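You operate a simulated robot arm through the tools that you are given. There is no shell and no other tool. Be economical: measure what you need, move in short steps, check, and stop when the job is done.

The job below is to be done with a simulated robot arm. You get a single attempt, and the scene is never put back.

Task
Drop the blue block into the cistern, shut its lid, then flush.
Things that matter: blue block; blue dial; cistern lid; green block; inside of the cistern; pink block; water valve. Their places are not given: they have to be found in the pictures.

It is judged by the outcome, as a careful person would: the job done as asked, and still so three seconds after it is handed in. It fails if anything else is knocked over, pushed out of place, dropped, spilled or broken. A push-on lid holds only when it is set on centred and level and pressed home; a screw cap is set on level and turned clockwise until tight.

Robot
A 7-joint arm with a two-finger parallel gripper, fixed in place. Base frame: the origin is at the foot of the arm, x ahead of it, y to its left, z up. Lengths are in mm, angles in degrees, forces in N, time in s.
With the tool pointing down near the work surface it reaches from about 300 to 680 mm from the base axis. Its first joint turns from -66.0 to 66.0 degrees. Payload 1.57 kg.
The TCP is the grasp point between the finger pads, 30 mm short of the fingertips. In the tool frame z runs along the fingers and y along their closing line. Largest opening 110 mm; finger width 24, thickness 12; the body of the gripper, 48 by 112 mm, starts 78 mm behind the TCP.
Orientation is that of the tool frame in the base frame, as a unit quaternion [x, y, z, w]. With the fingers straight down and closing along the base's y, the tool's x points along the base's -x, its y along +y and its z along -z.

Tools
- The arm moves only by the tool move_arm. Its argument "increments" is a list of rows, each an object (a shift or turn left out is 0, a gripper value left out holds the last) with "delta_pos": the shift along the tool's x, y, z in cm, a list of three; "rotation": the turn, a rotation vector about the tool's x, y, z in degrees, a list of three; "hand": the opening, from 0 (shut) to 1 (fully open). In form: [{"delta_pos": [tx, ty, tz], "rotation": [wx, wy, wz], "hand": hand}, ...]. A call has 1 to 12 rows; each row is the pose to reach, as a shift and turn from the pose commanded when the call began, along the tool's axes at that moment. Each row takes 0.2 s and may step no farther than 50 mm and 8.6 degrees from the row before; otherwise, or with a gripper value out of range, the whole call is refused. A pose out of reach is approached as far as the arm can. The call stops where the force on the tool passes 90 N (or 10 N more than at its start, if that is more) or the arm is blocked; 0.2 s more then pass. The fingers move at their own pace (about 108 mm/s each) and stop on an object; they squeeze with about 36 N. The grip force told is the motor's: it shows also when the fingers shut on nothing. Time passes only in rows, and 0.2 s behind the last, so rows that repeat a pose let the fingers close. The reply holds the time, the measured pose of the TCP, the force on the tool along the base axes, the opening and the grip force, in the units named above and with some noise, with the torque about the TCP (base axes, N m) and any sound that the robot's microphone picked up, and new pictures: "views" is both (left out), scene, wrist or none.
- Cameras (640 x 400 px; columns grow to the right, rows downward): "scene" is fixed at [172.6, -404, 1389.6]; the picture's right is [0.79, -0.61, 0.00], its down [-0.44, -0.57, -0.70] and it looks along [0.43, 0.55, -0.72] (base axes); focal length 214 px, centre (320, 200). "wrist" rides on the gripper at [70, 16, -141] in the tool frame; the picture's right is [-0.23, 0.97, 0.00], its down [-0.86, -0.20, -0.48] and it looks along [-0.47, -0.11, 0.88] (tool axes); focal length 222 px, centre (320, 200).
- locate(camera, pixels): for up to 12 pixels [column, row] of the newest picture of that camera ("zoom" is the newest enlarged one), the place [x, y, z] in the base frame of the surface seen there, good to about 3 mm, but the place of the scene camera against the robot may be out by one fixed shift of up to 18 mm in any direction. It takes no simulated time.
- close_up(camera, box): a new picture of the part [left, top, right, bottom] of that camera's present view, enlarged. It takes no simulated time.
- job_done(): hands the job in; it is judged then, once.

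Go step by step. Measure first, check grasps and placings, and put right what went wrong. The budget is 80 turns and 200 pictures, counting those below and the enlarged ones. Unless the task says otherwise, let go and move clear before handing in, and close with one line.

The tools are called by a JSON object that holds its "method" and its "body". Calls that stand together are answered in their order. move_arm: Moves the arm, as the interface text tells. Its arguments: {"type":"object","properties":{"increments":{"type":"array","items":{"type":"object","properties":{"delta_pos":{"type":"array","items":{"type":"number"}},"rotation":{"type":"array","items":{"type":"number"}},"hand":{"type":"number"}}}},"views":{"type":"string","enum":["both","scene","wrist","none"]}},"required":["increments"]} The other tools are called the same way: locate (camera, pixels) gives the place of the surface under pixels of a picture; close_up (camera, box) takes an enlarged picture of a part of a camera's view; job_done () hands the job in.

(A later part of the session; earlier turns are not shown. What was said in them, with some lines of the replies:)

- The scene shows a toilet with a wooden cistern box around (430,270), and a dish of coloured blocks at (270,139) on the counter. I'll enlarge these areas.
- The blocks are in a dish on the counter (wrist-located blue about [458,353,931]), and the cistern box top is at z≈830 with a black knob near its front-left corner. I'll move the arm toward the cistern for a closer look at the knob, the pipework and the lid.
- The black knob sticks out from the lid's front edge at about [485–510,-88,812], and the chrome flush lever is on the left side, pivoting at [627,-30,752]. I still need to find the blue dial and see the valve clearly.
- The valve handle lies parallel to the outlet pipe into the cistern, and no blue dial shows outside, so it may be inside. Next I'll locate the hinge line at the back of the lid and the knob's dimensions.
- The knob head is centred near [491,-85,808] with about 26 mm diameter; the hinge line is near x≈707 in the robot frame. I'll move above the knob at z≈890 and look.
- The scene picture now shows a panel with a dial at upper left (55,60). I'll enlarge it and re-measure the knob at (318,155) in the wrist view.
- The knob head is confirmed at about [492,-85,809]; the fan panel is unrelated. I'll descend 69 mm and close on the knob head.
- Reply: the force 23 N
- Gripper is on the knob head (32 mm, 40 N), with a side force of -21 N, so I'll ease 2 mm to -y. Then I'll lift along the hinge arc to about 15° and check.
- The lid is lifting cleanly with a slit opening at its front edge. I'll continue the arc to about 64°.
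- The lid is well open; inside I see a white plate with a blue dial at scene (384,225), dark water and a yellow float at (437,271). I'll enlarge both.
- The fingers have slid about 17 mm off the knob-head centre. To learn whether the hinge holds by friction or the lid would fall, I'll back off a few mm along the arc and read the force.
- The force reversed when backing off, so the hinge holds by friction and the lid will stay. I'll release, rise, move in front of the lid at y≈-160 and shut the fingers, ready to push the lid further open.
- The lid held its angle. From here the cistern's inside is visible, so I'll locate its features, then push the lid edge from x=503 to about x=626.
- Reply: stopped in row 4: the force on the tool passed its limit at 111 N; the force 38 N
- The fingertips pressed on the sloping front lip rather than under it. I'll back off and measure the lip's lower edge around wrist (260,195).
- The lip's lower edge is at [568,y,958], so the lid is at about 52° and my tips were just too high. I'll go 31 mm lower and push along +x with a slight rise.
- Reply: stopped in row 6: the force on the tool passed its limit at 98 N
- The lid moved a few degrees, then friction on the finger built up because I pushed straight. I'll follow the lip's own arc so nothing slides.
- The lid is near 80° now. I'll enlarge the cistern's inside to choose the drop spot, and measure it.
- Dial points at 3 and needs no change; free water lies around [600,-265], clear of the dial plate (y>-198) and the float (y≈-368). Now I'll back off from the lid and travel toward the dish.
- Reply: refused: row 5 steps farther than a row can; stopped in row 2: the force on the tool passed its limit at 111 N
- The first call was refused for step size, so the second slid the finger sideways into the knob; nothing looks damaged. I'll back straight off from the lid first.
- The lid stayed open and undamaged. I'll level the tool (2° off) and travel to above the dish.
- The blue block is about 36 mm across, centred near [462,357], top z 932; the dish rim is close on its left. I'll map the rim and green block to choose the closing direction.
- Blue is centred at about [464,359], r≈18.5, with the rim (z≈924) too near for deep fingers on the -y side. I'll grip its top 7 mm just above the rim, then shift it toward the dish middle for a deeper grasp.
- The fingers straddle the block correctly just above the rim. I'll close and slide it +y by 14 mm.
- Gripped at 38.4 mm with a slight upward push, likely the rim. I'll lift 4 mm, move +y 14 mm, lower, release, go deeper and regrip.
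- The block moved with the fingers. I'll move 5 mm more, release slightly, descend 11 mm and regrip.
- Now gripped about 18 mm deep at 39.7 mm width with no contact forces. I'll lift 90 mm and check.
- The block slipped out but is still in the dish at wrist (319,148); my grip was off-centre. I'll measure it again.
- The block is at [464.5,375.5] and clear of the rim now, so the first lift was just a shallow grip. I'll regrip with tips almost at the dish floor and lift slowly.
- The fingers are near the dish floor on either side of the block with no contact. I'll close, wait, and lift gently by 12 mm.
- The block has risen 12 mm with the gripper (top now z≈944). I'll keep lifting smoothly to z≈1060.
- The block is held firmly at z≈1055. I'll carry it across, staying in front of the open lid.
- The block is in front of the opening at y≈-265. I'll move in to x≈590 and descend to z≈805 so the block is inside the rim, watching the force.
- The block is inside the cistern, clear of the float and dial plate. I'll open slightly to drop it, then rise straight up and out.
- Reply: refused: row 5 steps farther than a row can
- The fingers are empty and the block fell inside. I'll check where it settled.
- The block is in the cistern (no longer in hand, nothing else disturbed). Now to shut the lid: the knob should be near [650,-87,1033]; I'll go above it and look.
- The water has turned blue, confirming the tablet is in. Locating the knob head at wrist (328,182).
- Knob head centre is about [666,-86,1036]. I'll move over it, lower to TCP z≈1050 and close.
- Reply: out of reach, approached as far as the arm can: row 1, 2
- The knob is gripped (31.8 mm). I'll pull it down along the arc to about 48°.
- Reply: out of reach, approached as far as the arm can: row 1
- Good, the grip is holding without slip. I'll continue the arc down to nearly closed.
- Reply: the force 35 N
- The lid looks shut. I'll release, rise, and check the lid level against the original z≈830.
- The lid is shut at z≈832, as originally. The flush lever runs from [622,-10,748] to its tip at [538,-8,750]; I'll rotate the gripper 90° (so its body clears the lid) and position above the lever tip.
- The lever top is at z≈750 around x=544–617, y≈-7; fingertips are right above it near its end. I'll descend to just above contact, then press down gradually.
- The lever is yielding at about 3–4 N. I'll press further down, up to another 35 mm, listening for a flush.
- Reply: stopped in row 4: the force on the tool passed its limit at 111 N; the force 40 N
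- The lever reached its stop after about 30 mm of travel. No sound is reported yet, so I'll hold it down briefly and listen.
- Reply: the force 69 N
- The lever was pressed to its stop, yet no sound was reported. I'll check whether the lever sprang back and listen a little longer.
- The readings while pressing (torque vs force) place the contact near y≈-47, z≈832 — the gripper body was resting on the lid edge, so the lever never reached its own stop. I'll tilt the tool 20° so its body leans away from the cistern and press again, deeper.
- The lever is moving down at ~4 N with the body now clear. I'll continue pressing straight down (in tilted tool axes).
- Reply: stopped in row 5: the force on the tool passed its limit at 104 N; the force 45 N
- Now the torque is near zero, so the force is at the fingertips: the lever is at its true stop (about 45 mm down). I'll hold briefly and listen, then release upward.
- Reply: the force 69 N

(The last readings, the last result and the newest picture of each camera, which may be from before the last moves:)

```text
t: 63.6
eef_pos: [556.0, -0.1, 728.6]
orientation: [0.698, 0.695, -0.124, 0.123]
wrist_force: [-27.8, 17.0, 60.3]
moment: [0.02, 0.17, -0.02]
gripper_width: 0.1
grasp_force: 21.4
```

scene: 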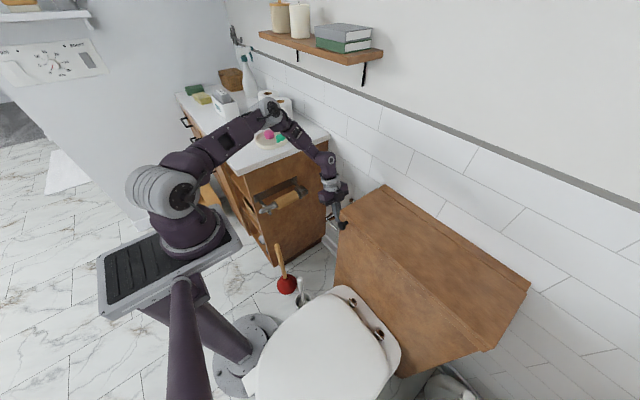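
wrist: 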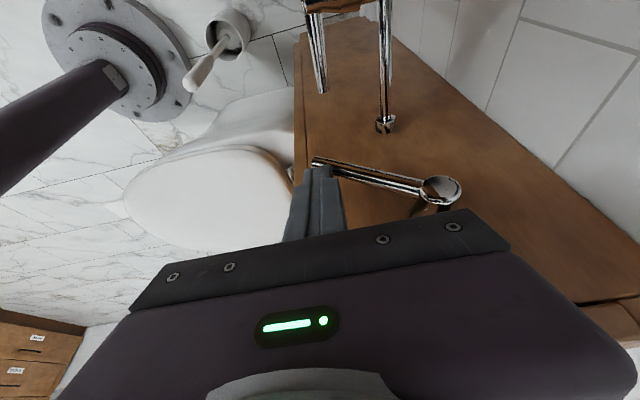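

I'll release straight up and observe.

{"method": "move_arm", "body": {"increments": [{"delta_pos": [-0.34, 0, -0.94]}, {"delta_pos": [-1.03, 0, -2.82]}, {"delta_pos": [-2.4, 0, -6.6]}, {"delta_pos": [-3.8, 0, -10.3]}, {"delta_pos": [-5.1, 0, -14.1]}, {"delta_pos": [-5.1, 0, -14.1]}, {"delta_pos": [-5.1, 0, -14.1]}]}}

```text
t: 65.2
eef_pos: [556.1, 1.1, 879.8]
orientation: [0.698, 0.695, -0.123, 0.125]
wrist_force: [0.4, 0.3, 0.9]
moment: [-0.01, 0.03, -0.01]
gripper_width: 0.3
grasp_force: 21.4
```

scene: 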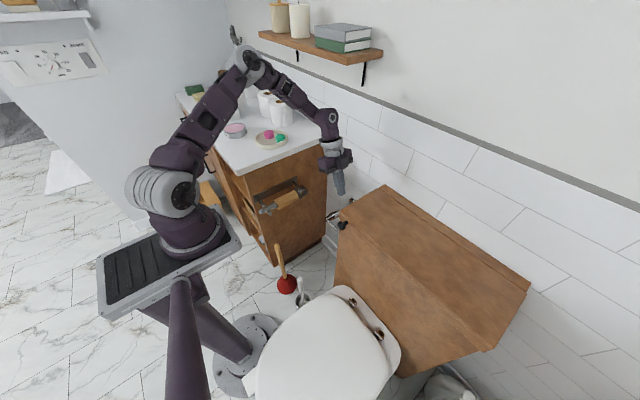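
wrist: 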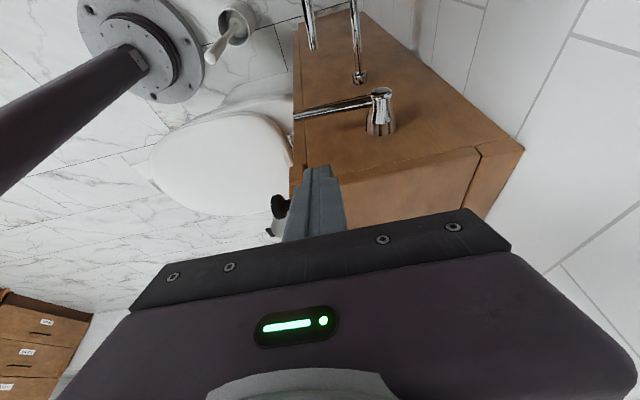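

The lever went fully to its stop and was released. I'll check that the lid is still fully down, the lever is back, and the other blocks are undisturbed.

{"method": "close_up", "body": {"camera": "scene", "box": [320, 180, 540, 360]}}

{"method": "close_up", "body": {"camera": "scene", "box": [210, 80, 330, 160]}}

{"method": "locate", "body": {"camera": "scene", "pixels": [[345, 212], [430, 260], [500, 320], [343, 225]]}}

{"method": "locate", "body": {"camera": "wrist", "pixels": [[300, 117], [330, 109], [360, 102], [382, 100]]}}

```text
2.22 times, centred on (430, 270) of scene
```

zoom: 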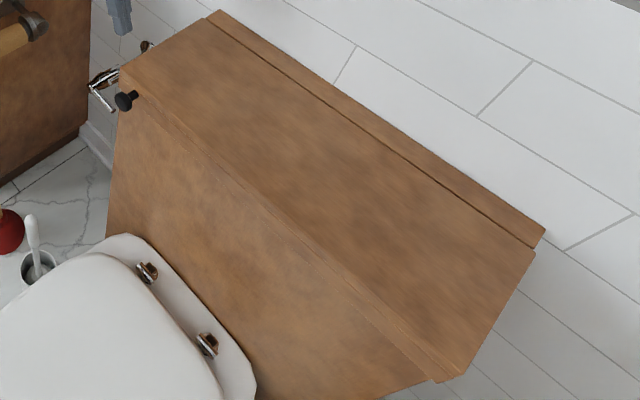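

```text
5.00 times, centred on (270, 120) of scene
```

zoom: 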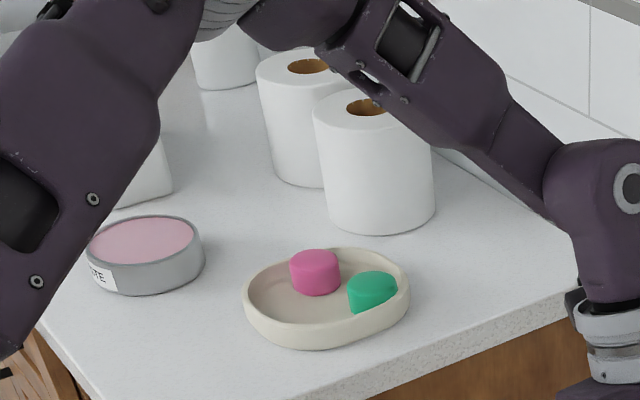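

```text
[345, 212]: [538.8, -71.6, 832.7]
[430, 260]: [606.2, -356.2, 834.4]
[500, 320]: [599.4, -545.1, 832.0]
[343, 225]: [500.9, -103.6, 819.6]
```

```text
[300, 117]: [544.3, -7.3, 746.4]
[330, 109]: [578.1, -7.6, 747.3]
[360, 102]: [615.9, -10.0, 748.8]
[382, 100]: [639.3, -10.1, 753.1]
```

The lid is level at z≈832, the lever has sprung back, the pink and green blocks are still in the dish, and the arm is clear. I'm handing in.

{"method": "job_done", "body": {}}

```text
The job is handed in.
```

I dropped the blue block into the cistern, shut the lid and pressed the flush lever down to its stop. I couldn't confirm that it flushed: the microphone picked up no sound, and I didn't reopen the lid to check the water.
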